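You operate a simulated robot arm through the tools that you are given. There is no shell and no other tool. Be economical: measure what you need, move in short steps, check, and stop when the job is done.

Carry out the task below with a simulated robot arm. There is one attempt and no reset: what you move stays moved.

TASK
Clamp the plate, then fit the black guide roller with the star knob.
Fine: cradle lever and blue knob both tight; star knob tight.
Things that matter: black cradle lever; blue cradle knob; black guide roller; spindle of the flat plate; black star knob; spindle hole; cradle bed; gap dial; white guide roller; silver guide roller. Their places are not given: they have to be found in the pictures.

It is judged by the outcome, as a careful person would: the job done as asked, and still so three seconds after it is handed in. It fails if anything else is knocked over, pushed out of place, dropped, spilled or broken.

THE ROBOT
A 7-joint arm with a two-finger parallel gripper, fixed in place. Base frame: the origin is at the foot of the arm, x ahead of it, y to its left, z up; the work surface is at about z = 850. Lengths are in mm, angles in degrees, forces in N, time in s.
With the tool pointing down near the work surface it reaches from about 240 to 680 mm from the base axis. Its first joint turns from -66.0 to 66.0 degrees. Payload 2.4 kg.
Tool frame: the origin (TCP) lies between the finger pads and is the grasp point; the fingertips stand 30 mm ahead of it; z points along the fingers, y is the line along which they close. The gripper opens to 94 mm. The fingers are 28 mm wide and 10 mm thick; the gripper's body (50 by 96 mm) begins 55 mm behind the TCP.
Orientation is told as [roll, pitch, yaw] about the base's x, y, z axes, in that order, counted from this pose: with the fingers straight down and closing along the base's y, the tool's x points along the base's -x, its y along +y and its z along -z.

THE INTERFACE
- The arm moves only by the tool jog_arm. Its argument "commands" is a list of rows, each a list of 7 numbers: the turn, a rotation vector about the base's x, y, z in degrees, then the shift along the base's x, y, z in mm, then the gripper command, from -1 (shut) to 1 (fully open), values between in proportion. In form: [[ax, ay, az, dx, dy, dz, gripper], ...]. A call has 1 to 12 rows; each row shifts and turns the commanded pose from where the row before left it. A row lasts 0.2 s, in which the tool goes at most 50 mm and 8.6 degrees; a call with a longer step from one row to the next is refused whole, and so is a gripper value outside its range. A pose out of reach is approached as far as the arm can. The call stops where the force on the tool passes 70 N (or 10 N more than at its start, if that is more) or the arm is blocked; 0.2 s more then pass. The fingers move at their own pace (about 153 mm/s each) and stop on an object; they squeeze with about 33 N. The grip force told is the motor's: it shows also when the fingers shut on nothing. Time passes only in rows, and 0.2 s behind the last, so rows that do not move let the fingers close. It gives the time, the measured TCP pose, the force on the tool (base axes), the opening and the grip force at its end, in the units of the frame above (readings bear some noise).
- Cameras (640 x 400 px; columns grow to the right, rows downward): "scene" is fixed at [49.4, 477.4, 1461.2]; the picture's right is [-0.66, -0.75, 0.00], its down [-0.32, 0.28, -0.90] and it looks along [0.68, -0.60, -0.43] (base axes); focal length 313 px, centre (320, 200). "wrist" rides on the gripper at [-37, 0, -58] in the tool frame; the picture's right is [0.00, -1.00, 0.00], its down [0.97, 0.00, -0.24] and it looks along [0.24, 0.00, 0.97] (tool axes); focal length 218 px, centre (320, 200).
- get_image(camera): a new picture of that camera. No time passes.
- locate(camera, pixels): for up to 12 pixels [column, row] of the newest picture of that camera ("zoom" is the newest enlarged one), the place [x, y, z] in the base frame of the surface seen there, good to about 2 mm. No time passes.
- close_up(camera, box): a new picture of the part [left, top, right, bottom] of that camera's present view, enlarged. No time passes.
- job_done(): hands the job in; it is judged then, once.

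Work in short steps. Measure before you move; look again where a grasp or a placing could have gone wrong, and mend it. You have 80 turns and 34 pictures in all, the two below and enlarged ones among them. Open the gripper and draw the arm clear of the work before you hand the job in, unless the task says otherwise; then end with one line.

The tools are called after ">>>" by a JSON object that holds its "method" and its "body". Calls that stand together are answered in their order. jog_arm: Moves the arm, as the interface text tells. Its arguments: {"type":"object","properties":{"commands":{"type":"array"}},"required":["commands"]} The other tools are called the same way: get_image (camera) takes a picture; locate (camera, pixels) gives the place of the surface under pixels of a picture; close_up (camera, box) takes an enlarged picture of a part of a camera's view; job_done () hands the job in.

At the start:

```text
t: 0.0
tcp_pos: [439.3, 39.2, 1235.7]
tcp_rot: [0.0, 0.0, 0.0]
contact_force: [0.7, -0.2, -0.2]
finger_gap: 93.7
grasp_force: 0.2
```

scene: 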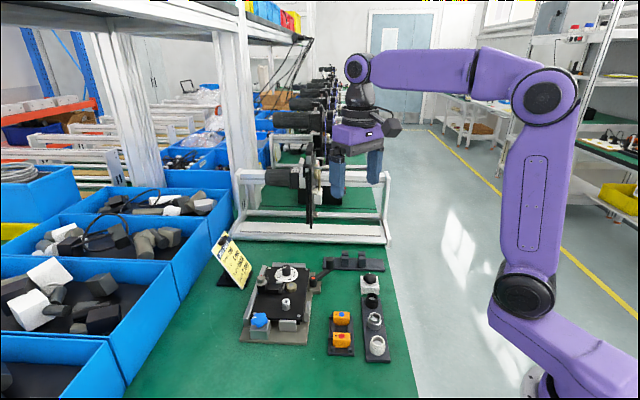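
wrist: 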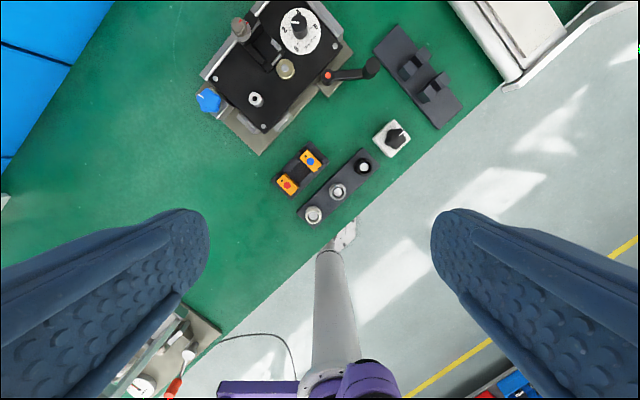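

The wrist view shows the plate in its cradle at about (270,70), with the rollers at (335,190). I'll enlarge both views before moving.

>>> {"method": "close_up", "body": {"camera": "wrist", "box": [180, 0, 480, 230]}}

>>> {"method": "close_up", "body": {"camera": "scene", "box": [200, 220, 420, 370]}}

```text
1.74 times, centred on (330, 115) of wrist
```

zoom: 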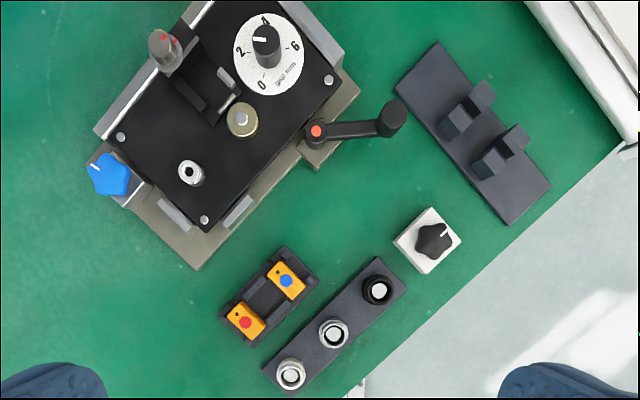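

```text
2.67 times, centred on (310, 295) of scene
```

zoom: 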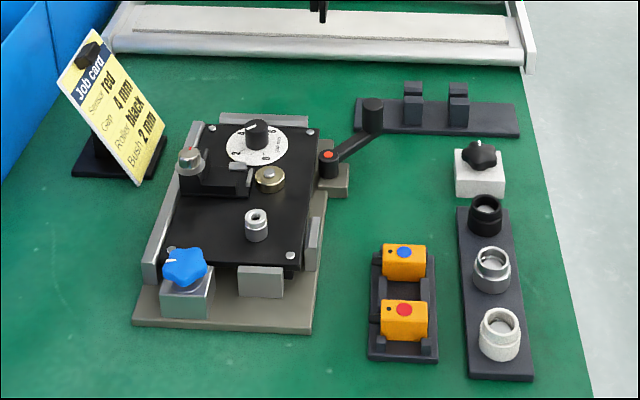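

The job card reads red, black roller. I'll locate the key parts in this enlarged scene view.

>>> {"method": "locate", "body": {"camera": "zoom", "pixels": [[328, 155], [373, 106], [185, 262], [256, 214], [256, 228], [486, 203], [492, 258], [499, 318], [480, 152], [270, 172], [260, 250], [480, 180]]}}

>>> {"method": "close_up", "body": {"camera": "scene", "box": [235, 250, 330, 350]}}

```text
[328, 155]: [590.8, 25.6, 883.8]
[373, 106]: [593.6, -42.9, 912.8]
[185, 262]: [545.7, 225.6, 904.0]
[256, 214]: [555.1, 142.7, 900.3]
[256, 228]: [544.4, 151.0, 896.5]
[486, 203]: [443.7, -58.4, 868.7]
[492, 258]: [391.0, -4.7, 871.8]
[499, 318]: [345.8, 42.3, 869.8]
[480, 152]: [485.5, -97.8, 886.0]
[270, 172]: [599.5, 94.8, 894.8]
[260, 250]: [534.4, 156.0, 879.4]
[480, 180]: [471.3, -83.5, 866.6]
```

```text
4.00 times, centred on (282, 300) of scene
```

zoom: 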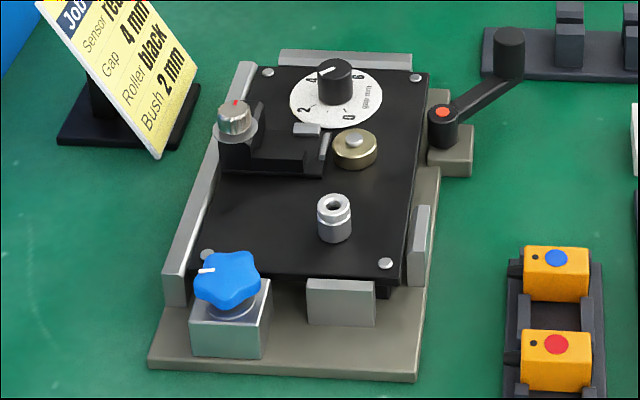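

The card reads sensor red, gap 4, roller black. The job only asks for the clamp, the black roller and the star knob. I'll move the wrist camera over the cradle to see how the clamps work.

>>> {"method": "jog_arm", "body": {"commands": [[0, 0, 0, 28, 14, -21, 1], [0, 0, 0, 28, 14, -21, 1], [0, 0, 0, 28, 14, -21, 1], [0, 0, 0, 28, 14, -21, 1], [0, 0, 0, 28, 14, -21, 1], [0, 0, 0, 0, 0, 0, 1]]}}

>>> {"method": "get_image", "body": {"camera": "wrist"}}

```text
t: 1.4
tcp_pos: [579.2, 109.4, 1130.3]
tcp_rot: [0.0, -0.1, 0.0]
contact_force: [-0.2, 0.6, 0.3]
finger_gap: 94.0
grasp_force: 0.1
```

```text
28 pictures are left
```

wrist: 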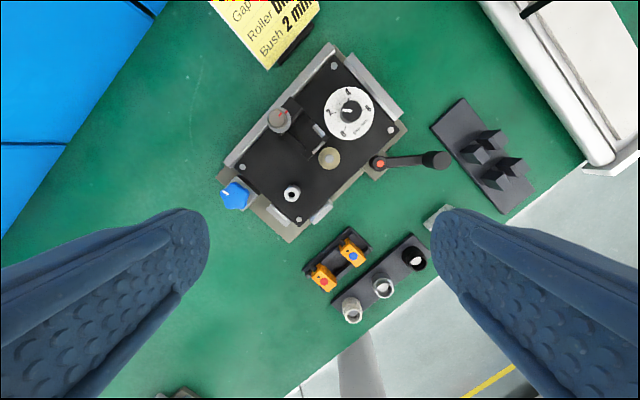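

>>> {"method": "close_up", "body": {"camera": "wrist", "box": [210, 40, 460, 250]}}

```text
1.90 times, centred on (335, 145) of wrist
```

zoom: 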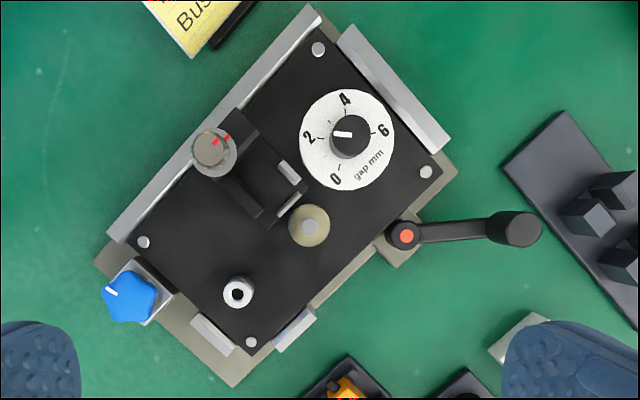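

I'll locate the lever, knob, plate edges and fences in this view.

>>> {"method": "locate", "body": {"camera": "zoom", "pixels": [[405, 236], [460, 230], [517, 230], [128, 296], [157, 300], [103, 292], [112, 290], [237, 292], [213, 335], [295, 330], [430, 200], [375, 85]]}}

>>> {"method": "locate", "body": {"camera": "zoom", "pixels": [[145, 270], [130, 320], [158, 312], [135, 250], [320, 32], [440, 160], [250, 355], [345, 45], [330, 30], [400, 220], [340, 285], [230, 300]]}}

>>> {"method": "close_up", "body": {"camera": "wrist", "box": [215, 150, 345, 245]}}

```text
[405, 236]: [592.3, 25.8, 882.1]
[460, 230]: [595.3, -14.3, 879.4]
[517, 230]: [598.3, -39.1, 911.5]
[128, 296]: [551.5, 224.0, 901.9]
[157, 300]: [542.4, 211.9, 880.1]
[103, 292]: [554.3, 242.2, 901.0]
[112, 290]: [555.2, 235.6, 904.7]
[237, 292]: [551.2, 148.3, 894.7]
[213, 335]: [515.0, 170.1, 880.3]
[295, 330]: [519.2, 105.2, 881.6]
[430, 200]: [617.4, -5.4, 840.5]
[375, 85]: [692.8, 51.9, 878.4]
```

```text
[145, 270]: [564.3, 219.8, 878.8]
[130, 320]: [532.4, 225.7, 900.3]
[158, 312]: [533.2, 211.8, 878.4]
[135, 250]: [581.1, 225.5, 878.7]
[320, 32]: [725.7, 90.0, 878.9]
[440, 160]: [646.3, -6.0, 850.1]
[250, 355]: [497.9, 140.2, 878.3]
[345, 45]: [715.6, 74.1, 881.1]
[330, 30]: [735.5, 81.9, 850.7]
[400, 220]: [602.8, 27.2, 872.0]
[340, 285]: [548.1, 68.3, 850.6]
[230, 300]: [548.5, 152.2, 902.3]
```

```text
4.21 times, centred on (280, 198) of wrist
```

zoom: 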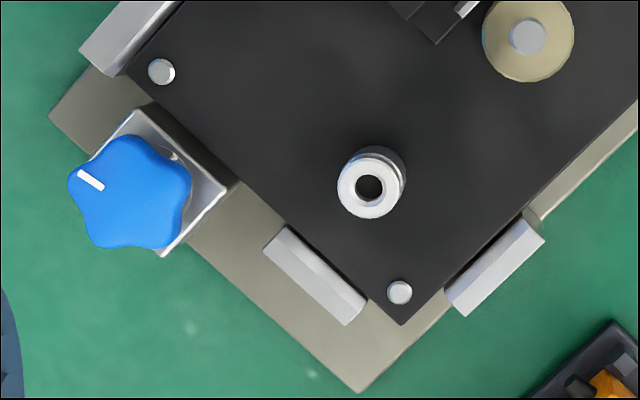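

The knob axis is near (550, 224) with its top at z 904. The lever pivot is near (592, 26), and its handle is near (597, -41) with its top at z 912. I'll do the lever first, moving above the handle with the fingers turned to close along x.

>>> {"method": "jog_arm", "body": {"commands": [[0, 0, 8.2, 1.6, -13.6, -13.6, 0], [0, 0, 8.2, 1.6, -13.6, -13.6, 0], [0, 0, 8.2, 1.6, -13.6, -13.6, 0], [0, 0, 8.2, 1.6, -13.6, -13.6, 0], [0, 0, 8.2, 1.6, -13.6, -13.6, 0], [0, 0, 8.2, 1.6, -13.6, -13.6, 0], [0, 0, 8.2, 1.6, -13.6, -13.6, 0], [0, 0, 8.2, 1.6, -13.6, -13.6, 0], [0, 0, 8.2, 1.6, -13.6, -13.6, 0], [0, 0, 8.1, 1.6, -13.6, -13.6, 0], [0, 0, 8.1, 1.6, -13.6, -13.6, 0], [0, 0, 0, 0, 0, 0, 0]]}}

>>> {"method": "close_up", "body": {"camera": "scene", "box": [260, 200, 400, 300]}}

```text
t: 4.0
tcp_pos: [596.1, -42.3, 981.3]
tcp_rot: [0.0, 0.0, 90.1]
contact_force: [-0.4, 0.1, 0.0]
finger_gap: 47.0
grasp_force: 0.0
```

```text
4.00 times, centred on (330, 250) of scene
```

zoom: 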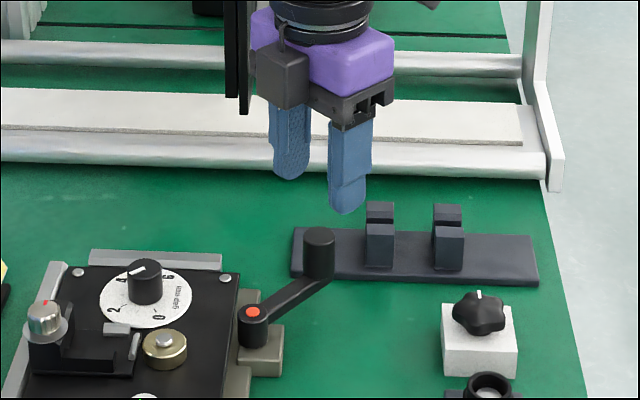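

The handle top is at zoom (319,236). I'll check its exact place and the post heights.

>>> {"method": "locate", "body": {"camera": "zoom", "pixels": [[319, 236], [319, 270], [379, 210], [448, 210], [253, 312], [305, 290], [308, 236], [330, 236]]}}

```text
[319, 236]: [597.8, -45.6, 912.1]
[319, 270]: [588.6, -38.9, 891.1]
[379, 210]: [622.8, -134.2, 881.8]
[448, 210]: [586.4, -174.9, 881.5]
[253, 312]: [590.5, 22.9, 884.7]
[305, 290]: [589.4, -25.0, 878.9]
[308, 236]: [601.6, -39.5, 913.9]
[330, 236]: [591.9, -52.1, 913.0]
```

The handle axis is near (597, -44) and the posts are clear. I'll descend to z 916 and grip it.

>>> {"method": "jog_arm", "body": {"commands": [[0, 0, 0, 1, -2, -25, 0], [0, 0, 0, 0, 0, -25, 0], [0, 0, 0, 0, 0, -15, 0], [0, 0, 0, 0, 0, 0, -1], [0, 0, 0, 0, 0, 0, -1]]}}

```text
t: 5.2
tcp_pos: [596.4, -43.8, 916.1]
tcp_rot: [0.1, 0.0, 90.0]
contact_force: [-1.1, -0.9, 0.1]
finger_gap: 23.1
grasp_force: 44.8
```

The handle is gripped (23 mm). I'll swing it a little clockwise about the pivot and watch the force.

>>> {"method": "jog_arm", "body": {"commands": [[0, 0, -8, -9.6, 0.1, 0, -1], [0, 0, -8, -9.5, 1.5, 0, -1], [0, 0, 0, 0, 0, 0, -1]]}}

```text
t: 6.0
tcp_pos: [578.4, -41.6, 916.2]
tcp_rot: [0.0, -0.1, 73.9]
contact_force: [1.7, -0.7, -0.1]
finger_gap: 22.5
grasp_force: 44.8
```

Little resistance so far. Continuing the arc clockwise.

>>> {"method": "jog_arm", "body": {"commands": [[0, 0, -8, -9.2, 2.8, 0, -1], [0, 0, -8, -8.7, 4.0, 0, -1], [0, 0, -8, -8.1, 5.3, 0, -1], [0, 0, 0, 0, 0, 0, -1]]}}

>>> {"method": "close_up", "body": {"camera": "scene", "box": [235, 240, 375, 350]}}

```text
t: 7.0
tcp_pos: [553.0, -30.4, 916.2]
tcp_rot: [0.0, 0.0, 49.7]
contact_force: [2.9, -7.5, -0.7]
finger_gap: 22.7
grasp_force: 44.8
```

```text
3.64 times, centred on (305, 295) of scene
```

zoom: 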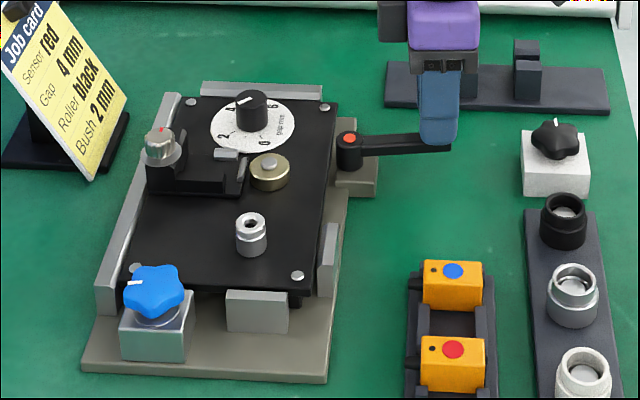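

Resistance is rising (about 7 N against the turn), so clockwise looks like the tightening direction. Continuing.

>>> {"method": "jog_arm", "body": {"commands": [[0, 0, -8, -7.3, 6.2, 0, -1], [0, 0, -8, -6.4, 7.3, 0, -1], [0, 0, 0, 0, 0, 0, -1]]}}

```text
t: 7.8
tcp_pos: [537.8, -16.6, 916.6]
tcp_rot: [0.0, 0.0, 33.8]
contact_force: [-2.1, -9.9, 5.8]
finger_gap: 22.9
grasp_force: 45.0
```

>>> {"method": "jog_arm", "body": {"commands": [[0, 0, -8, -5.2, 8.0, 0, -1], [0, 0, -8, -4.1, 8.7, 0, -1], [0, 0, 0, 0, 0, 0, -1]]}}

>>> {"method": "close_up", "body": {"camera": "scene", "box": [235, 240, 375, 350]}}

```text
t: 8.6
tcp_pos: [529.4, 0.5, 917.1]
tcp_rot: [0.1, -0.1, 17.9]
contact_force: [-1.7, -10.3, 6.8]
finger_gap: 22.6
grasp_force: 45.4
```

```text
3.64 times, centred on (305, 295) of scene
```

zoom: 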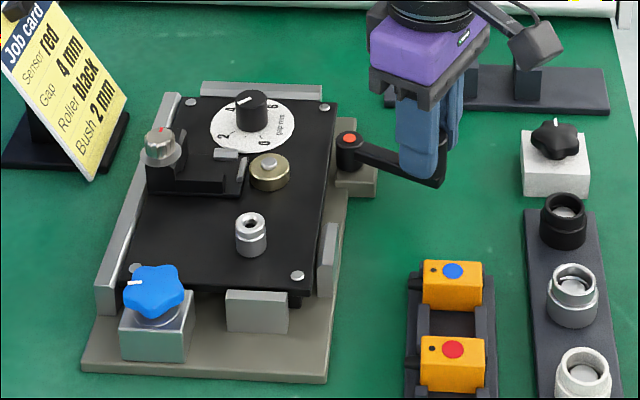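

The lever is following and the handle is still gripped. I'll check the height of the yellow parts near the arc before continuing.

>>> {"method": "locate", "body": {"camera": "zoom", "pixels": [[452, 270], [452, 350], [348, 140], [400, 165]]}}

>>> {"method": "jog_arm", "body": {"commands": [[0, 0, -8, -2.9, 9.2, 0, -1], [0, 0, -8, -1.5, 9.5, 0, -1], [0, 0, 0, 0, 0, 0, -1]]}}

```text
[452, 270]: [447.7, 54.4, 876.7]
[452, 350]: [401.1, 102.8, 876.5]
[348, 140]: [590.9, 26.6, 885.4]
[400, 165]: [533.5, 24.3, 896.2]
```

```text
t: 9.4
tcp_pos: [528.2, 9.1, 916.9]
tcp_rot: [-0.1, -0.4, 1.2]
contact_force: [22.2, -46.3, -14.5]
finger_gap: 23.1
grasp_force: 45.3
```

Resistance jumped to about 50 N at lever angle -166°, so it is against its tight stop. I'll ease off, open, lift and look.

>>> {"method": "jog_arm", "body": {"commands": [[0, 0, 8, 1.5, -7.5, 0, -1], [0, 0, 0, 0, 0, 0, 0], [0, 0, 0, 0, 0, 0, 0], [0, 0, 0, 0, 0, 35, 0], [0, 0, 0, 0, 0, 35, 0], [0, 0, 0, 10, -40, 20, 0], [0, 0, 0, 0, 0, 0, 0]]}}

>>> {"method": "close_up", "body": {"camera": "scene", "box": [235, 240, 375, 350]}}

```text
t: 11.0
tcp_pos: [536.1, -28.7, 1007.5]
tcp_rot: [0.0, -0.1, 10.0]
contact_force: [0.4, 1.4, -0.5]
finger_gap: 46.7
grasp_force: 0.1
```

```text
3.64 times, centred on (305, 295) of scene
```

zoom: 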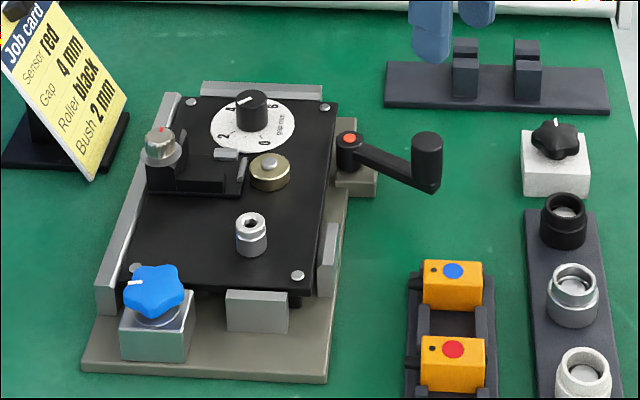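

>>> {"method": "locate", "body": {"camera": "zoom", "pixels": [[427, 139], [348, 139], [155, 280], [134, 282], [240, 98], [328, 240]]}}

```text
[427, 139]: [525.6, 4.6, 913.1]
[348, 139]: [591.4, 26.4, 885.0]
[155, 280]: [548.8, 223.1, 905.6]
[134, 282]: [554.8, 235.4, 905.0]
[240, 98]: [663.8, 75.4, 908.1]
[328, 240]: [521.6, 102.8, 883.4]
```

The handle rests at -162°, slightly back from its -166° stop, probably because I backed off while still gripping. I'll push it from the trailing side with closed fingers to seat it.

>>> {"method": "jog_arm", "body": {"commands": [[0, 0, 6, -2, 3, -30, -1], [0, 0, 0, 0, 0, -30, -1], [0, 0, 0, 0, 0, -30, -1], [0, 0, 0, -1, 3, 0, -1], [0, 0, 0, -1.5, 5, 0, -1], [0, 0, 0, -1, 4, 0, -1], [0, 0, 0, -1, 3, 0, -1], [0, 0, 0, 0, 0, 0, -1]]}}

```text
t: 12.8
tcp_pos: [529.0, -12.6, 916.5]
tcp_rot: [-0.1, -0.2, 15.9]
contact_force: [6.5, -17.6, -1.2]
finger_gap: 0.0
grasp_force: 33.3
```

>>> {"method": "jog_arm", "body": {"commands": [[0, 0, 0, -0.8, 3, 0, -1], [0, 0, 0, -0.8, 3, 0, -1], [0, 0, 0, -0.6, 3, 0, -1], [0, 0, 0, 0, 0, 0, -1]]}}

```text
t: 13.8
tcp_pos: [529.5, -10.5, 917.1]
tcp_rot: [-0.3, -0.4, 15.1]
contact_force: [20.1, -45.3, -3.9]
finger_gap: 0.2
grasp_force: 32.7
```

It is stiff: 2 mm of motion for 9 mm commanded at 49 N. One last small press, then I back off and head over the blue knob.

>>> {"method": "jog_arm", "body": {"commands": [[0, 0, 0, -0.6, 2.5, 0, -1], [0, 0, 0, 0, 0, 0, -1], [0, 0, 0, 3, -14, 0, -1], [0, 0, 0, 4, -16, 0, -1], [0, 0, 0, 0, 0, 40, -1], [0, 0, 0, 0, 0, 40, -1], [0, 0, 0, 0, 0, 0, 0.3]]}}

>>> {"method": "get_image", "body": {"camera": "scene"}}

```text
t: 15.4
tcp_pos: [532.3, -28.4, 996.5]
tcp_rot: [0.0, 0.1, 16.0]
contact_force: [-0.2, -0.4, 0.6]
finger_gap: 61.2
grasp_force: 0.1
```

```text
21 pictures are left
```

scene: 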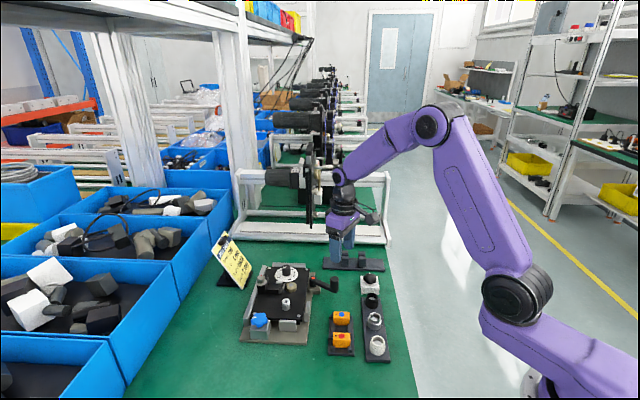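

>>> {"method": "locate", "body": {"camera": "scene", "pixels": [[334, 278], [335, 280], [258, 317]]}}

>>> {"method": "jog_arm", "body": {"commands": [[0, 0, 8, 2.2, 31.5, 0, 0.3], [0, 0, 8, 2.2, 31.5, 0, 0.3], [0, 0, 8, 2.2, 31.5, 0, 0.3], [0, 0, 8, 2.2, 31.5, 0, 0.3], [0, 0, 8, 2.2, 31.5, 0, 0.3], [0, 0, 8, 2.2, 31.5, 0, 0.3], [0, 0, 8, 2.2, 31.5, 0, 0.3], [0, 0, 8, 2.0, 32.0, 0, 0.3], [0, 0, 0, 0, 0, 0, 0.3]]}}

>>> {"method": "get_image", "body": {"camera": "wrist"}}

```text
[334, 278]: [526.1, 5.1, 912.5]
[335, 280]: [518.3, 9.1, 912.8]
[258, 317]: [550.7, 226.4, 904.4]
```

```text
t: 17.4
tcp_pos: [550.2, 225.3, 994.9]
tcp_rot: [0.0, 0.1, 80.1]
contact_force: [-0.5, 0.7, 0.2]
finger_gap: 61.3
grasp_force: 0.0
```

```text
20 pictures are left
```

wrist: 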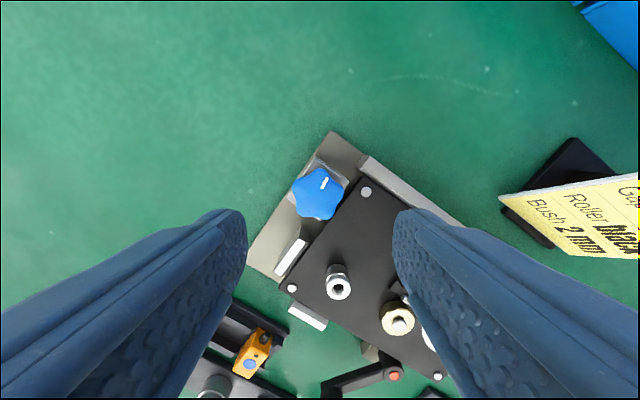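

The knob appears at (318,193), nearly between the fingers. I'll refine its centre.

>>> {"method": "locate", "body": {"camera": "wrist", "pixels": [[318, 193], [296, 193], [340, 193], [318, 170], [318, 216], [324, 183]]}}

```text
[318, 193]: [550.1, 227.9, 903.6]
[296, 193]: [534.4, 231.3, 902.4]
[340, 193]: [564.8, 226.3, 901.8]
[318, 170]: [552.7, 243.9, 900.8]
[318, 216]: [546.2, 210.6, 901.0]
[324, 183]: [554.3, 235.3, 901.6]
```

The knob centre is about (549.6, 227). I'll descend to z 917 and grip.

>>> {"method": "jog_arm", "body": {"commands": [[0, 0, 0, -0.5, 1.7, -30, 0.3], [0, 0, 0, 0, 0, -30, 0.3], [0, 0, 0, 0, 0, -18, 0.3], [0, 0, 0, 0, 0, 0, -1], [0, 0, 0, 0, 0, 0, -1], [0, 0, 0, 0, 0, 0, -1]]}}

```text
t: 18.8
tcp_pos: [548.5, 224.8, 917.0]
tcp_rot: [0.1, 0.1, 80.0]
contact_force: [-17.5, -1.0, 4.2]
finger_gap: 36.0
grasp_force: 45.3
```

It is gripped (36 mm). I'll turn clockwise in small steps while easing the side load.

>>> {"method": "jog_arm", "body": {"commands": [[0, 0, 0, -1.5, 0, 0, -1], [0, 0, -8, 0, 0, 0, -1], [0, 0, -8, 0, 0, 0, -1], [0, 0, -8, 0, 0, 0, -1], [0, 0, -8, 0, 0, 0, -1], [0, 0, 0, 0, 0, 0, -1]]}}

>>> {"method": "close_up", "body": {"camera": "scene", "box": [215, 260, 315, 350]}}

```text
t: 20.2
tcp_pos: [548.1, 226.3, 917.2]
tcp_rot: [0.0, 0.1, 47.9]
contact_force: [-13.3, 2.4, -9.9]
finger_gap: 36.1
grasp_force: 44.9
```

```text
4.44 times, centred on (265, 305) of scene
```

zoom: 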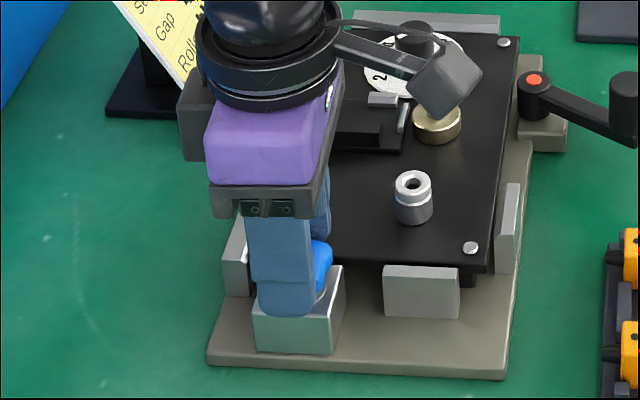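

The knob turns with the gripper. I'll keep turning, watching whether the measured yaw lags.

>>> {"method": "jog_arm", "body": {"commands": [[0, 0, -8, 0, 0, 0, -1], [0, 0, -8, 0, 0, 0, -1], [0, 0, -8, 0, 0, 0, -1], [0, 0, -8, 0, 0, 0, -1], [0, 0, -8, 0, 0, 0, -1], [0, 0, -8, 0, 0, 0, -1], [0, 0, 0, 0, 0, 0, -1]]}}

```text
t: 21.8
tcp_pos: [547.0, 225.7, 917.3]
tcp_rot: [-0.1, 0.1, -0.2]
contact_force: [-7.7, 9.5, -27.8]
finger_gap: 35.9
grasp_force: 44.9
```

The tool is being pulled down (28 N), so the knob screws in as it turns. I'll lower 3 mm to follow and continue.

>>> {"method": "jog_arm", "body": {"commands": [[0, 0, -4, 0, 0, -1.5, -1], [0, 0, -4, 0, 0, -1.5, -1], [0, 0, 0, 0, 0, 0, -1]]}}

```text
t: 22.6
tcp_pos: [548.6, 227.2, 916.2]
tcp_rot: [0.0, 0.1, -7.9]
contact_force: [-15.6, 7.1, -2.4]
finger_gap: 36.4
grasp_force: 45.0
```

>>> {"method": "jog_arm", "body": {"commands": [[0, 0, -8, 0, 0, -0.3, -1], [0, 0, -8, 0, 0, -0.4, -1], [0, 0, -8, 0, 0, -0.3, -1], [0, 0, -8, 0, 0, -0.4, -1], [0, 0, -8, 0, 0, -0.3, -1], [0, 0, -8, 0, 0, -0.3, -1], [0, 0, 0, 0, 0, 0, -1]]}}

```text
t: 24.2
tcp_pos: [549.8, 223.7, 914.9]
tcp_rot: [0.1, -0.1, -56.2]
contact_force: [-1.0, -10.4, 17.4]
finger_gap: 35.9
grasp_force: 45.8
```

>>> {"method": "jog_arm", "body": {"commands": [[0, 0, -8, 0, 0, 0, -1], [0, 0, -8, 0, 0, 0, -1], [0, 0, -8, 0, 0, 0, -1], [0, 0, -8, 0, 0, 0, -1], [0, 0, 0, 0, 0, 0, -1]]}}

```text
t: 25.4
tcp_pos: [549.4, 227.6, 913.5]
tcp_rot: [0.1, 0.1, -88.0]
contact_force: [-0.1, 9.1, 0.2]
finger_gap: 35.9
grasp_force: 45.1
```

I've turned 168° with no lag so far. I'll open, lift and look at the mark and the jaws.

>>> {"method": "jog_arm", "body": {"commands": [[0, 0, 0, 0, 0, 0, 0.3], [0, 0, 0, 0, 0, 0, 0.3], [0, 0, 0, 0, 0, 35, 0.3], [0, 0, 0, 0, 0, 46, 0.3], [0, 0, 0, 0, 0, 0, 0.3]]}}

>>> {"method": "get_image", "body": {"camera": "wrist"}}

```text
t: 26.6
tcp_pos: [550.0, 225.8, 993.7]
tcp_rot: [0.1, 0.0, -88.0]
contact_force: [-0.2, 0.3, 0.3]
finger_gap: 61.4
grasp_force: 0.0
```

```text
18 pictures are left
```

wrist: 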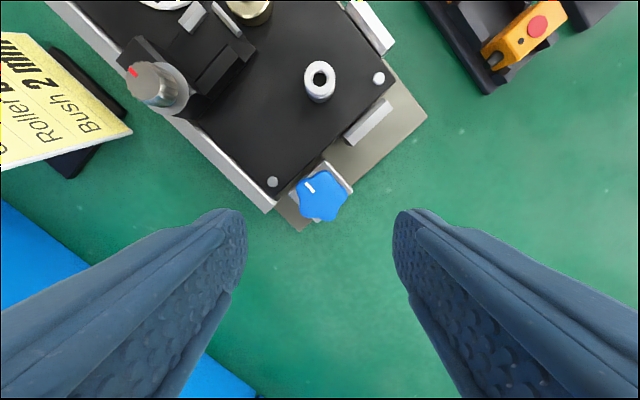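

The mark now points at about -36° from +60°, so the knob turned about 96° net while I turned 168°. That suggests a one-lobe (72°) slip, so I'll check its height.

>>> {"method": "locate", "body": {"camera": "wrist", "pixels": [[321, 197], [310, 188], [297, 197], [346, 197], [321, 170], [321, 221], [340, 172], [365, 122]]}}

>>> {"method": "close_up", "body": {"camera": "wrist", "box": [240, 60, 440, 240]}}

```text
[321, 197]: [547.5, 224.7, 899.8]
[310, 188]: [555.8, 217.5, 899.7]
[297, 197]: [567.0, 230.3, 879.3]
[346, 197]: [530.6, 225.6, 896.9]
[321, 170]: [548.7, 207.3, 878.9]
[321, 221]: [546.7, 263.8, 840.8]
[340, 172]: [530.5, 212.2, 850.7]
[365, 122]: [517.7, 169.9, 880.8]
```

```text
2.22 times, centred on (340, 150) of wrist
```

zoom: 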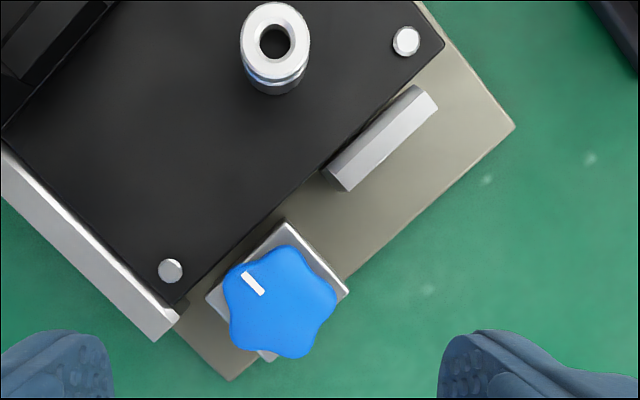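

The knob dropped 4 mm (904 to 900), so it screwed in and then possibly reached its tight limit and slipped. I'll return to yaw 18, which lines up with a lobe, and regrip to test.

>>> {"method": "jog_arm", "body": {"commands": [[0, 0, 8.5, 0, 0, 0, 0.3], [0, 0, 8.5, 0, 0, 0, 0.3], [0, 0, 8.5, 0, 0, 0, 0.3], [0, 0, 8.5, 0, 0, 0, 0.3], [0, 0, 8.5, 0, 0, 0, 0.3], [0, 0, 8.5, 0, 0, 0, 0.3], [0, 0, 8.5, 0, 0, 0, 0.3], [0, 0, 8.5, 0, 0, 0, 0.3], [0, 0, 8.5, 0, 0, 0, 0.3], [0, 0, 8.5, 0, 0, 0, 0.3], [0, 0, 8.5, -1, 0, 0, 0.3], [0, 0, 8.5, -1, -0.5, 0, 0.3]]}}

>>> {"method": "jog_arm", "body": {"commands": [[0, 0, 4, 0, 0, -28, 0.3], [0, 0, 0, 0, 0, -28, 0.3], [0, 0, 0, 0, 0, -23, 0.3], [0, 0, 0, 0, 0, 0, -1], [0, 0, 0, 0, 0, 0, -1], [0, 0, 0, 0, 0, 0, -1]]}}

```text
t: 29.2
tcp_pos: [547.3, 225.0, 993.6]
tcp_rot: [-0.1, 0.0, 14.2]
contact_force: [-0.5, 0.7, 0.5]
finger_gap: 61.4
grasp_force: 0.0
```

```text
t: 30.6
tcp_pos: [546.6, 224.9, 916.3]
tcp_rot: [0.0, 0.0, 18.1]
contact_force: [-2.6, 1.9, -1.2]
finger_gap: 35.9
grasp_force: 44.7
```

It is well centred this time, with low force. I'll turn 24° clockwise and then check.

>>> {"method": "jog_arm", "body": {"commands": [[0, 0, -8, 0, 0, 0, -1], [0, 0, -8, 0, 0, 0, -1], [0, 0, -8, 0, 0, 0, -1], [0, 0, 0, 0, 0, 0, -1]]}}

```text
t: 31.6
tcp_pos: [547.5, 225.8, 915.4]
tcp_rot: [-0.1, -0.1, -6.0]
contact_force: [-3.0, 7.8, 0.2]
finger_gap: 35.7
grasp_force: 45.1
```

>>> {"method": "jog_arm", "body": {"commands": [[0, 0, -8, 0, 0, 0, -1], [0, 0, -8, 0, 0, 0, -1], [0, 0, 0, 0, 0, 0, -1]]}}

>>> {"method": "jog_arm", "body": {"commands": [[0, 0, -8, 0, 0, 0, -1], [0, 0, -8, 0, 0, 0, -1], [0, 0, -8, 0, 0, 0, -1], [0, 0, 0, 0, 0, 0, -1]]}}

```text
t: 32.4
tcp_pos: [547.5, 226.7, 916.4]
tcp_rot: [0.2, -0.2, -22.1]
contact_force: [2.8, 14.5, -2.1]
finger_gap: 36.2
grasp_force: 45.0
```

```text
t: 33.4
tcp_pos: [548.5, 225.6, 915.5]
tcp_rot: [0.3, -0.1, -46.0]
contact_force: [9.2, 19.4, 1.5]
finger_gap: 36.1
grasp_force: 45.1
```

>>> {"method": "jog_arm", "body": {"commands": [[0, 0, 0, 0, 0, 0, 0.3], [0, 0, 0, 0, 0, 0, 0.3], [0, 0, 0, 0, 0, 35, 0.3], [0, 0, 0, 0, 0, 44, 0.3], [0, 0, 0, 0, 0, 0, 0.3]]}}

>>> {"method": "close_up", "body": {"camera": "wrist", "box": [240, 80, 440, 260]}}

```text
t: 34.6
tcp_pos: [547.8, 224.2, 993.2]
tcp_rot: [0.0, 0.0, -46.0]
contact_force: [-0.5, 0.5, -0.1]
finger_gap: 61.1
grasp_force: 0.0
```

```text
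2.22 times, centred on (340, 170) of wrist
```

zoom: 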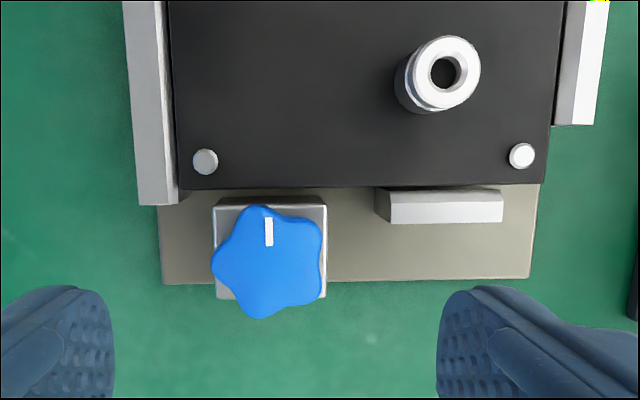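

The mark moved only about 10° for a 64° turn, so the knob is resisting up to the grip's slip limit. I'll do one more lobe-aligned grip (yaw 8), turning about 30°, to confirm it no longer moves.

>>> {"method": "jog_arm", "body": {"commands": [[0, 0, 8, 0, 0, 0, 0.3], [0, 0, 8, 0, 0, 0, 0.3], [0, 0, 8, 0, 0, 0, 0.3], [0, 0, 8, 0, 0, 0, 0.3], [0, 0, 8, 0, 0, 0, 0.3], [0, 0, 8, 0, 0, 0, 0.3], [0, 0, 6, 0, 0.5, -25, 0.3], [0, 0, 0, 0, 0, -30, 0.3], [0, 0, 0, 0, 0, -22, 0.3], [0, 0, 0, 0, 0, 0, -1], [0, 0, 0, 0, 0, 0, -1], [0, 0, 0, 0, 0, 0, -1]]}}

>>> {"method": "jog_arm", "body": {"commands": [[0, 0, -4, 0, 0, 0, -1], [0, 0, -4, 0, 0, 0, -1], [0, 0, -4, 0, 0, 0, -1], [0, 0, -4, 0, 0, 0, -1], [0, 0, -4, 0, 0, 0, -1], [0, 0, -4, 0, 0, 0, -1], [0, 0, 0, 0, 0, 0, -1]]}}

>>> {"method": "jog_arm", "body": {"commands": [[0, 0, 0, 0, 0, 0, 0.3], [0, 0, 0, 0, 0, 0, 0.3], [0, 0, 0, 0, 0, 35, 0.3], [0, 0, 0, 0, 0, 43, 0.3], [0, 0, 0, 0, 0, 0, 0.3]]}}

>>> {"method": "close_up", "body": {"camera": "wrist", "box": [240, 80, 440, 260]}}

```text
t: 37.2
tcp_pos: [547.1, 226.2, 917.5]
tcp_rot: [0.0, 0.0, 8.0]
contact_force: [-2.1, -0.1, -0.4]
finger_gap: 35.7
grasp_force: 45.0
```

```text
t: 38.8
tcp_pos: [547.0, 226.7, 918.5]
tcp_rot: [0.0, 0.0, -15.9]
contact_force: [-2.1, 7.7, -2.0]
finger_gap: 36.0
grasp_force: 45.7
```

```text
t: 40.0
tcp_pos: [549.5, 224.6, 994.9]
tcp_rot: [0.0, 0.1, -16.0]
contact_force: [-0.5, -0.3, -0.2]
finger_gap: 61.3
grasp_force: 0.0
```

```text
2.22 times, centred on (340, 170) of wrist
```

zoom: 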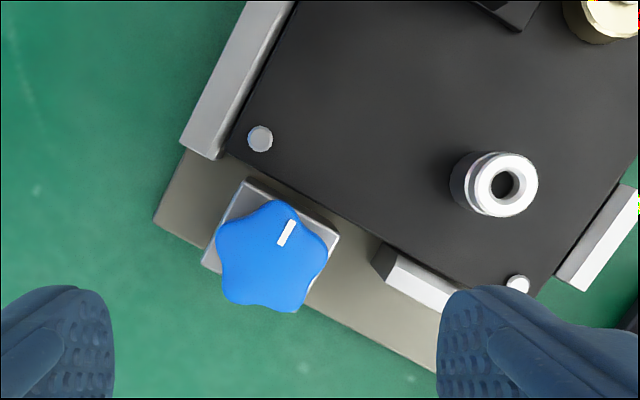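

The mark stayed at -47°, so the blue knob is tight against all the torque the grip can give. Next I'll move over the black roller at about (443,-58), with yaw -45 so the fingers straddle the rack.

>>> {"method": "jog_arm", "body": {"commands": [[0, 0, -4, -13, -35, 4, 0.3], [0, 0, -4, -13, -35, 4, 0.3], [0, 0, -4, -13, -35, 4, 0.3], [0, 0, -4, -13, -35, 4, 0.3], [0, 0, -4, -13, -35, 0, 0.3], [0, 0, -4, -13, -35, 0, 0.3], [0, 0, -4, -13, -35, 0, 0.3], [0, 0, -1, -14, -38, 0, 0.3], [0, 0, 0, 0, 0, 0, 0.3]]}}

>>> {"method": "get_image", "body": {"camera": "wrist"}}

```text
t: 42.0
tcp_pos: [441.2, -58.1, 1010.5]
tcp_rot: [0.0, 0.0, -45.1]
contact_force: [-0.2, 0.0, 0.9]
finger_gap: 61.3
grasp_force: 0.0
```

```text
14 pictures are left
```

wrist: 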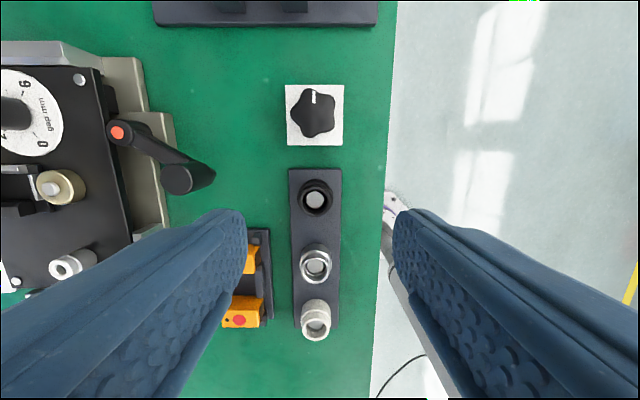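

>>> {"method": "locate", "body": {"camera": "wrist", "pixels": [[315, 201], [315, 185], [298, 198], [331, 198], [315, 213], [295, 240], [316, 262], [314, 113], [290, 113], [335, 113], [316, 97], [300, 140]]}}

>>> {"method": "close_up", "body": {"camera": "wrist", "box": [265, 75, 375, 235]}}

>>> {"method": "close_up", "body": {"camera": "scene", "box": [340, 260, 400, 310]}}

```text
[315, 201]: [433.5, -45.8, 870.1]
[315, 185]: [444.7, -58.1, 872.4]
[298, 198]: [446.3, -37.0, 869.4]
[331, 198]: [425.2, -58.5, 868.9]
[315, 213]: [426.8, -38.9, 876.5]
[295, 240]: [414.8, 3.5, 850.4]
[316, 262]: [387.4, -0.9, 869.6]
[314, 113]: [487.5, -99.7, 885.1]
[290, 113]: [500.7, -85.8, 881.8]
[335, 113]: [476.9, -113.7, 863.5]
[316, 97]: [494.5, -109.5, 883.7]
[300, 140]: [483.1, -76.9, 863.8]
```

```text
2.50 times, centred on (320, 155) of wrist
```

zoom: 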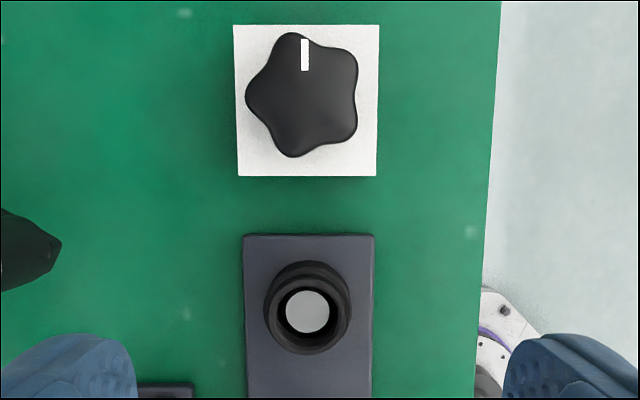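

```text
8.00 times, centred on (370, 285) of scene
```

zoom: 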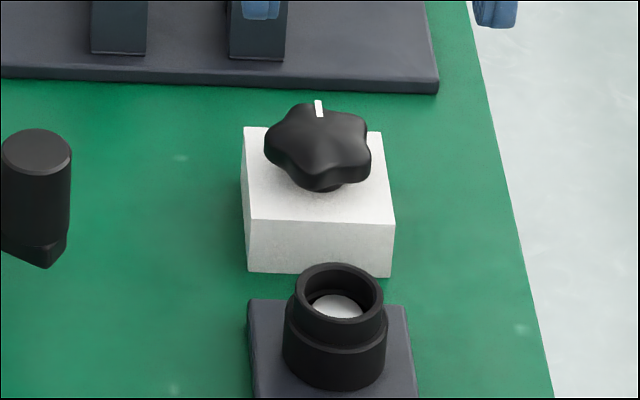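

>>> {"method": "locate", "body": {"camera": "zoom", "pixels": [[338, 308], [298, 293], [379, 290], [338, 265], [338, 319], [336, 340], [334, 375], [285, 340], [385, 340], [318, 145], [318, 185], [265, 330]]}}

```text
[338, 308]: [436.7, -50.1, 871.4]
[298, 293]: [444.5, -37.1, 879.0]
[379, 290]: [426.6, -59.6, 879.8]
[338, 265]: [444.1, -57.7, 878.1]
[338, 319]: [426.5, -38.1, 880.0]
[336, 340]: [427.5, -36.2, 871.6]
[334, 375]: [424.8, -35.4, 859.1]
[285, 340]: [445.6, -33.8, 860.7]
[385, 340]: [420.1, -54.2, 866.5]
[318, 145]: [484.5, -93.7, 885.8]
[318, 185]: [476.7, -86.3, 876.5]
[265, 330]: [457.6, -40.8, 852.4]
```

The roller axis is at (435.3, -48), with its top at z 879 and its base on the rack at about z 855. I'll descend to z 889 and grip.

>>> {"method": "jog_arm", "body": {"commands": [[0, 0, 0, -5.9, 10.1, -30, 0.2], [0, 0, 0, 0, 0, -40, 0.2], [0, 0, 0, 0, 0, -30, 0.2], [0, 0, 0, 0, 0, -21, 0.2], [0, 0, 0, 0, 0, 0, 0.2], [0, 0, 0, 0, 0, 0, -1], [0, 0, 0, 0, 0, 0, -1], [0, 0, 0, 0, 0, 0, -1]]}}

```text
t: 43.8
tcp_pos: [436.8, -47.9, 890.7]
tcp_rot: [0.1, 0.0, -45.0]
contact_force: [0.1, 0.2, 0.0]
finger_gap: 32.3
grasp_force: 32.8
```

>>> {"method": "jog_arm", "body": {"commands": [[0, 0, 0, 0, 0, 0, -1], [0, 0, 0, 0, 0, 5, -1], [0, 0, 0, 0, 0, 15, -1], [0, 0, 0, 0, 0, 30, -1], [0, 0, 0, 0, 0, 40, -1], [0, 0, 0, 0, 0, 0, -1]]}}

>>> {"method": "get_image", "body": {"camera": "wrist"}}

```text
t: 45.2
tcp_pos: [436.4, -47.2, 981.0]
tcp_rot: [-0.1, -0.1, -44.9]
contact_force: [-0.3, -0.6, -0.6]
finger_gap: 0.0
grasp_force: 33.0
```

```text
11 pictures are left
```

wrist: 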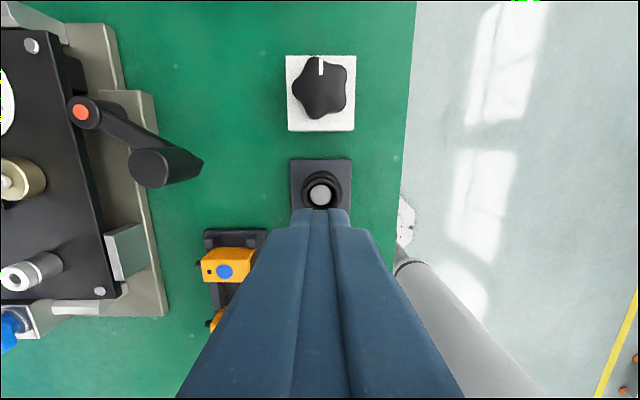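

The fingers closed empty, so the roller slipped out and still stands on its peg. I'll look closer before trying again.

>>> {"method": "close_up", "body": {"camera": "scene", "box": [355, 280, 395, 312]}}

>>> {"method": "locate", "body": {"camera": "zoom", "pixels": [[320, 240]]}}

```text
12.50 times, centred on (375, 296) of scene
```

zoom: 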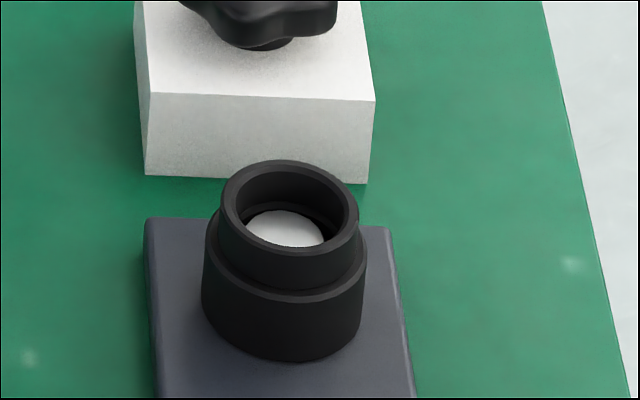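

```text
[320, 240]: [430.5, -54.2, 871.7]
```

>>> {"method": "locate", "body": {"camera": "zoom", "pixels": [[227, 205], [354, 205], [288, 163], [290, 255], [204, 290], [365, 285], [285, 270], [285, 298], [282, 358], [270, 375], [190, 330]]}}

```text
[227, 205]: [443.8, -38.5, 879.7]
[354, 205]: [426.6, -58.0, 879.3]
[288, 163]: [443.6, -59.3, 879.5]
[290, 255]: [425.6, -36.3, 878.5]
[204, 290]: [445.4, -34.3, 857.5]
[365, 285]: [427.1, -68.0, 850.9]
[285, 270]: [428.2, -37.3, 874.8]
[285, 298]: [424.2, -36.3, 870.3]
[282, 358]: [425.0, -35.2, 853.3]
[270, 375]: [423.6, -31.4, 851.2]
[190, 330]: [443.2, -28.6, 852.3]
```

The roller hasn't moved: axis (435,-48), rack top z 852. I'll regrip lower, with TCP at 885.5 and tips near 855.5.

>>> {"method": "jog_arm", "body": {"commands": [[0, 0, 0, -1, -0.8, 0, 0.2], [0, 0, 0, 0, 0, -30, 0.2], [0, 0, 0, 0, 0, -35, 0.2], [0, 0, 0, 0, 0, -20, 0.2], [0, 0, 0, 0, 0, -11, 0.2], [0, 0, 0, 0, 0, 0, 0.2], [0, 0, 0, 0, 0, 0, -1], [0, 0, 0, 0, 0, 0, -1], [0, 0, 0, 0, 0, 0, -1], [0, 0, 0, 0, 0, 0, -1]]}}

```text
t: 47.4
tcp_pos: [434.2, -48.2, 885.6]
tcp_rot: [0.0, -0.1, -45.0]
contact_force: [3.0, 2.0, -0.8]
finger_gap: 32.4
grasp_force: 32.9
```

Gripped at 32.4 mm again. I'll lift slowly and watch the opening.

>>> {"method": "jog_arm", "body": {"commands": [[0, 0, 0, 0, 0, 2, -1], [0, 0, 0, 0, 0, 2, -1], [0, 0, 0, 0, 0, 2, -1], [0, 0, 0, 0, 0, 0, -1]]}}

```text
t: 48.4
tcp_pos: [434.8, -47.4, 890.6]
tcp_rot: [0.0, 0.0, -45.1]
contact_force: [2.4, -0.1, -2.1]
finger_gap: 32.7
grasp_force: 33.1
```

>>> {"method": "jog_arm", "body": {"commands": [[0, 0, 0, 0, 0, 3, -1], [0, 0, 0, 0, 0, 3, -1], [0, 0, 0, 0, 0, 3, -1], [0, 0, 0, 0, 0, 0, -1]]}}

```text
t: 49.4
tcp_pos: [435.5, -47.5, 899.0]
tcp_rot: [0.0, 0.0, -45.0]
contact_force: [0.1, 0.0, -0.9]
finger_gap: 32.4
grasp_force: 32.4
```

>>> {"method": "jog_arm", "body": {"commands": [[0, 0, 0, 0, 0, 5, -1], [0, 0, 0, 0, 0, 5, -1], [0, 0, 0, 0, 0, 5, -1], [0, 0, 0, 0, 0, 0, -1]]}}

>>> {"method": "close_up", "body": {"camera": "scene", "box": [335, 250, 405, 310]}}

```text
t: 50.4
tcp_pos: [435.2, -48.2, 914.6]
tcp_rot: [0.0, 0.0, -45.0]
contact_force: [-0.1, 0.0, 0.6]
finger_gap: 32.5
grasp_force: 33.1
```

```text
6.67 times, centred on (370, 280) of scene
```

zoom: 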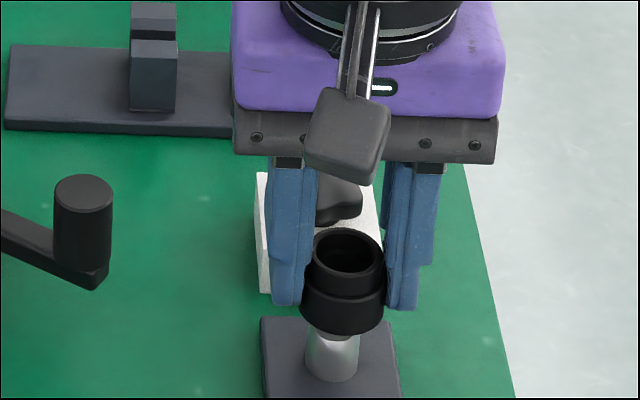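

The roller is held, with its bottom about 33.5 mm below the TCP. Now I'll measure the spindle precisely after clamping.

>>> {"method": "close_up", "body": {"camera": "scene", "box": [270, 285, 302, 317]}}

```text
12.50 times, centred on (286, 301) of scene
```

zoom: 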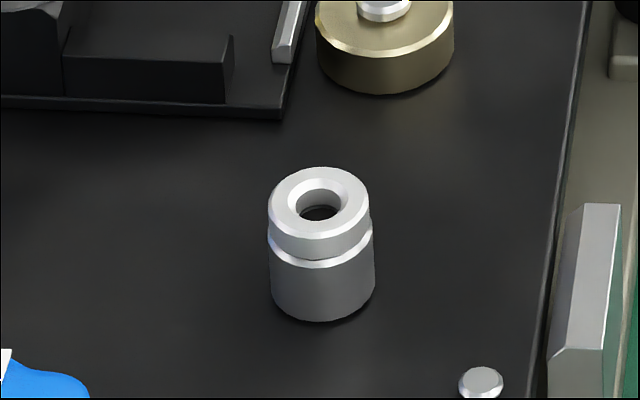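

>>> {"method": "locate", "body": {"camera": "zoom", "pixels": [[280, 203], [360, 203], [319, 172], [319, 233], [291, 203], [347, 203], [319, 183], [319, 245], [320, 300], [278, 225], [364, 222], [320, 340]]}}

```text
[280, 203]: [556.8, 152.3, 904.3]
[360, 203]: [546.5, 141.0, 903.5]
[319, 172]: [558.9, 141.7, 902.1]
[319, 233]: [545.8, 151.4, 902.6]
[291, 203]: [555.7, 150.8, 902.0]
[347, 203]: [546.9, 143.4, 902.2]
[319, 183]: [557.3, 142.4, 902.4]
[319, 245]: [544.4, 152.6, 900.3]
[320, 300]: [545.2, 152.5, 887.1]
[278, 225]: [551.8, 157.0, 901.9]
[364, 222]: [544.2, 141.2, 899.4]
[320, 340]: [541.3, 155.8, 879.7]
```

The spindle axis is (551.8, 146.7), top z 902.5. I'll carry the roller there at a safe height.

>>> {"method": "jog_arm", "body": {"commands": [[0, 0, 0, 0, 0, 40, -1], [0, 0, 0, 19.4, 32.5, 5, -1], [0, 0, 0, 19.4, 32.5, 0, -1], [0, 0, 0, 19.4, 32.5, 0, -1], [0, 0, 0, 19.4, 32.5, 0, -1], [0, 0, 0, 19.5, 32.5, 0, -1], [0, 0, 0, 19.5, 32.4, -15, -1], [0, 0, 0, 0, 0, 0, -1], [0, 0, 0, 0, 0, 0, -1]]}}

>>> {"method": "close_up", "body": {"camera": "scene", "box": [255, 265, 315, 325]}}

```text
t: 52.4
tcp_pos: [551.3, 148.8, 943.3]
tcp_rot: [0.1, 0.0, -45.0]
contact_force: [-0.6, -0.3, -0.6]
finger_gap: 32.3
grasp_force: 33.0
```

```text
6.67 times, centred on (285, 295) of scene
```

zoom: 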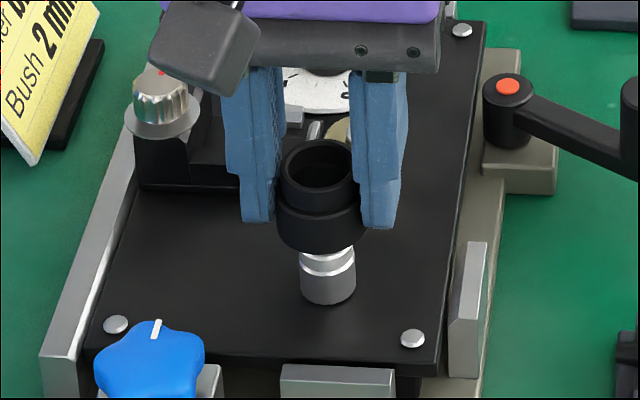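

>>> {"method": "locate", "body": {"camera": "zoom", "pixels": [[284, 170], [352, 170], [317, 142], [322, 207], [276, 235], [320, 252], [303, 262], [352, 262], [328, 265]]}}

```text
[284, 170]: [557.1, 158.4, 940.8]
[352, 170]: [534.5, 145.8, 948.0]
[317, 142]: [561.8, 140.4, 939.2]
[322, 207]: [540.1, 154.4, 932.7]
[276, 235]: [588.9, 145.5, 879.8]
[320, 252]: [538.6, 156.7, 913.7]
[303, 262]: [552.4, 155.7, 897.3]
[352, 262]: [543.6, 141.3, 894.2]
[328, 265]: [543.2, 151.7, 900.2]
```

The roller looks about 2 mm too far in y compared with the spindle. I'll correct by (+0.8,-2.2) and descend gently onto it.

>>> {"method": "jog_arm", "body": {"commands": [[0, 0, 0, 0.8, -2.2, 0, -1], [0, 0, 0, 0, 0, -2, -1], [0, 0, 0, 0, 0, -2, -1], [0, 0, 0, 0, 0, -2, -1], [0, 0, 0, 0, 0, -2, -1], [0, 0, 0, 0, 0, -2, -1], [0, 0, 0, 0, 0, 0, -1]]}}

```text
t: 54.0
tcp_pos: [552.6, 145.4, 934.0]
tcp_rot: [0.0, 0.0, -45.1]
contact_force: [-0.1, -0.4, -0.4]
finger_gap: 32.6
grasp_force: 33.2
```

>>> {"method": "jog_arm", "body": {"commands": [[0, 0, 0, 0, 0, -2, -1], [0, 0, 0, 0, 0, -2, -1], [0, 0, 0, 0, 0, -2, -1], [0, 0, 0, 0, 0, 0, -1]]}}

```text
t: 55.0
tcp_pos: [551.4, 145.7, 927.4]
tcp_rot: [-0.1, 0.0, -45.0]
contact_force: [-0.3, 6.4, 2.1]
finger_gap: 32.5
grasp_force: 33.0
```

It is going over the spindle. A slight side force of +6 N in y tells me to shift +1 mm in y; then I'll continue.

>>> {"method": "jog_arm", "body": {"commands": [[0, 0, 0, 0, 1, 0, -1], [0, 0, 0, 0, 0, -3, -1], [0, 0, 0, 0, 0, -3, -1], [0, 0, 0, 0, 0, -3, -1], [0, 0, 0, 0, 0, 0, -1]]}}

```text
t: 56.2
tcp_pos: [552.4, 145.9, 919.5]
tcp_rot: [0.0, 0.1, -45.0]
contact_force: [-0.3, 5.0, 0.2]
finger_gap: 32.5
grasp_force: 32.9
```

>>> {"method": "jog_arm", "body": {"commands": [[0, 0, 0, 0, 0.6, -2, -1], [0, 0, 0, 0, 0, -2, -1], [0, 0, 0, 0, 0, -2, -1], [0, 0, 0, 0, 0, -1, -1], [0, 0, 0, 0, 0, -1, -1], [0, 0, 0, 0, 0, 0, -1]]}}

```text
t: 57.6
tcp_pos: [553.5, 147.0, 912.9]
tcp_rot: [0.1, -0.1, -45.0]
contact_force: [-3.1, 1.0, 21.1]
finger_gap: 32.8
grasp_force: 33.3
```

It is seated (21 N up at z 912.9). Releasing and lifting straight up, then looking.

>>> {"method": "jog_arm", "body": {"commands": [[0, 0, 0, 0, 0, 2, -1], [0, 0, 0, 0, 0, 0, 0.1], [0, 0, 0, 0, 0, 0, 0.1], [0, 0, 0, 0, 0, 30, 0.1], [0, 0, 0, 0, 0, 45, 0.1], [0, 0, 0, -20, -35, 15, 0.1], [0, 0, 0, -20, -50, 0, 0.1], [0, 0, 0, 0, 0, 0, 0.1]]}}

```text
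refused: row 7 steps farther than a row can; nothing moved
```

>>> {"method": "jog_arm", "body": {"commands": [[0, 0, 0, 0, 0, 2, -1], [0, 0, 0, 0, 0, 0, 0.1], [0, 0, 0, 0, 0, 0, 0.1], [0, 0, 0, 0, 0, 30, 0.1], [0, 0, 0, 0, 0, 45, 0.1], [0, 0, 0, -16, -35, 15, 0.1], [0, 0, 0, -16, -42, 0, 0.1], [0, 0, 0, -16, -42, 0, 0.1], [0, 0, 0, -16, -42, 0, 0.1], [0, 0, 0, 0, -42, 0, 0.1], [0, 0, 0, 0, -37, 0, 0.1], [0, 0, 0, 0, 0, 0, 0.1]]}}

>>> {"method": "close_up", "body": {"camera": "scene", "box": [240, 250, 400, 350]}}

```text
t: 60.2
tcp_pos: [488.5, -93.7, 1003.8]
tcp_rot: [0.0, -0.1, -45.1]
contact_force: [0.6, 0.4, -0.2]
finger_gap: 51.8
grasp_force: 0.0
```

```text
4.00 times, centred on (320, 300) of scene
```

zoom: 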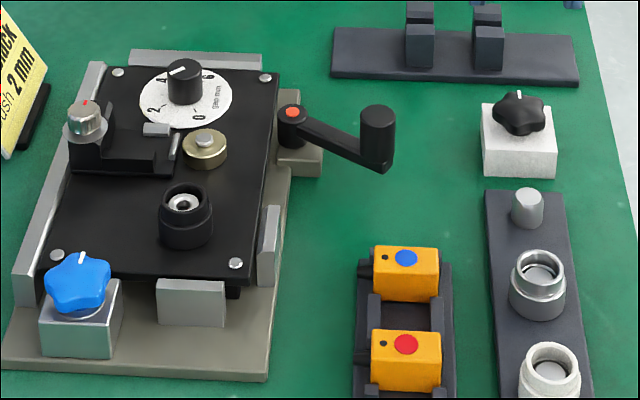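

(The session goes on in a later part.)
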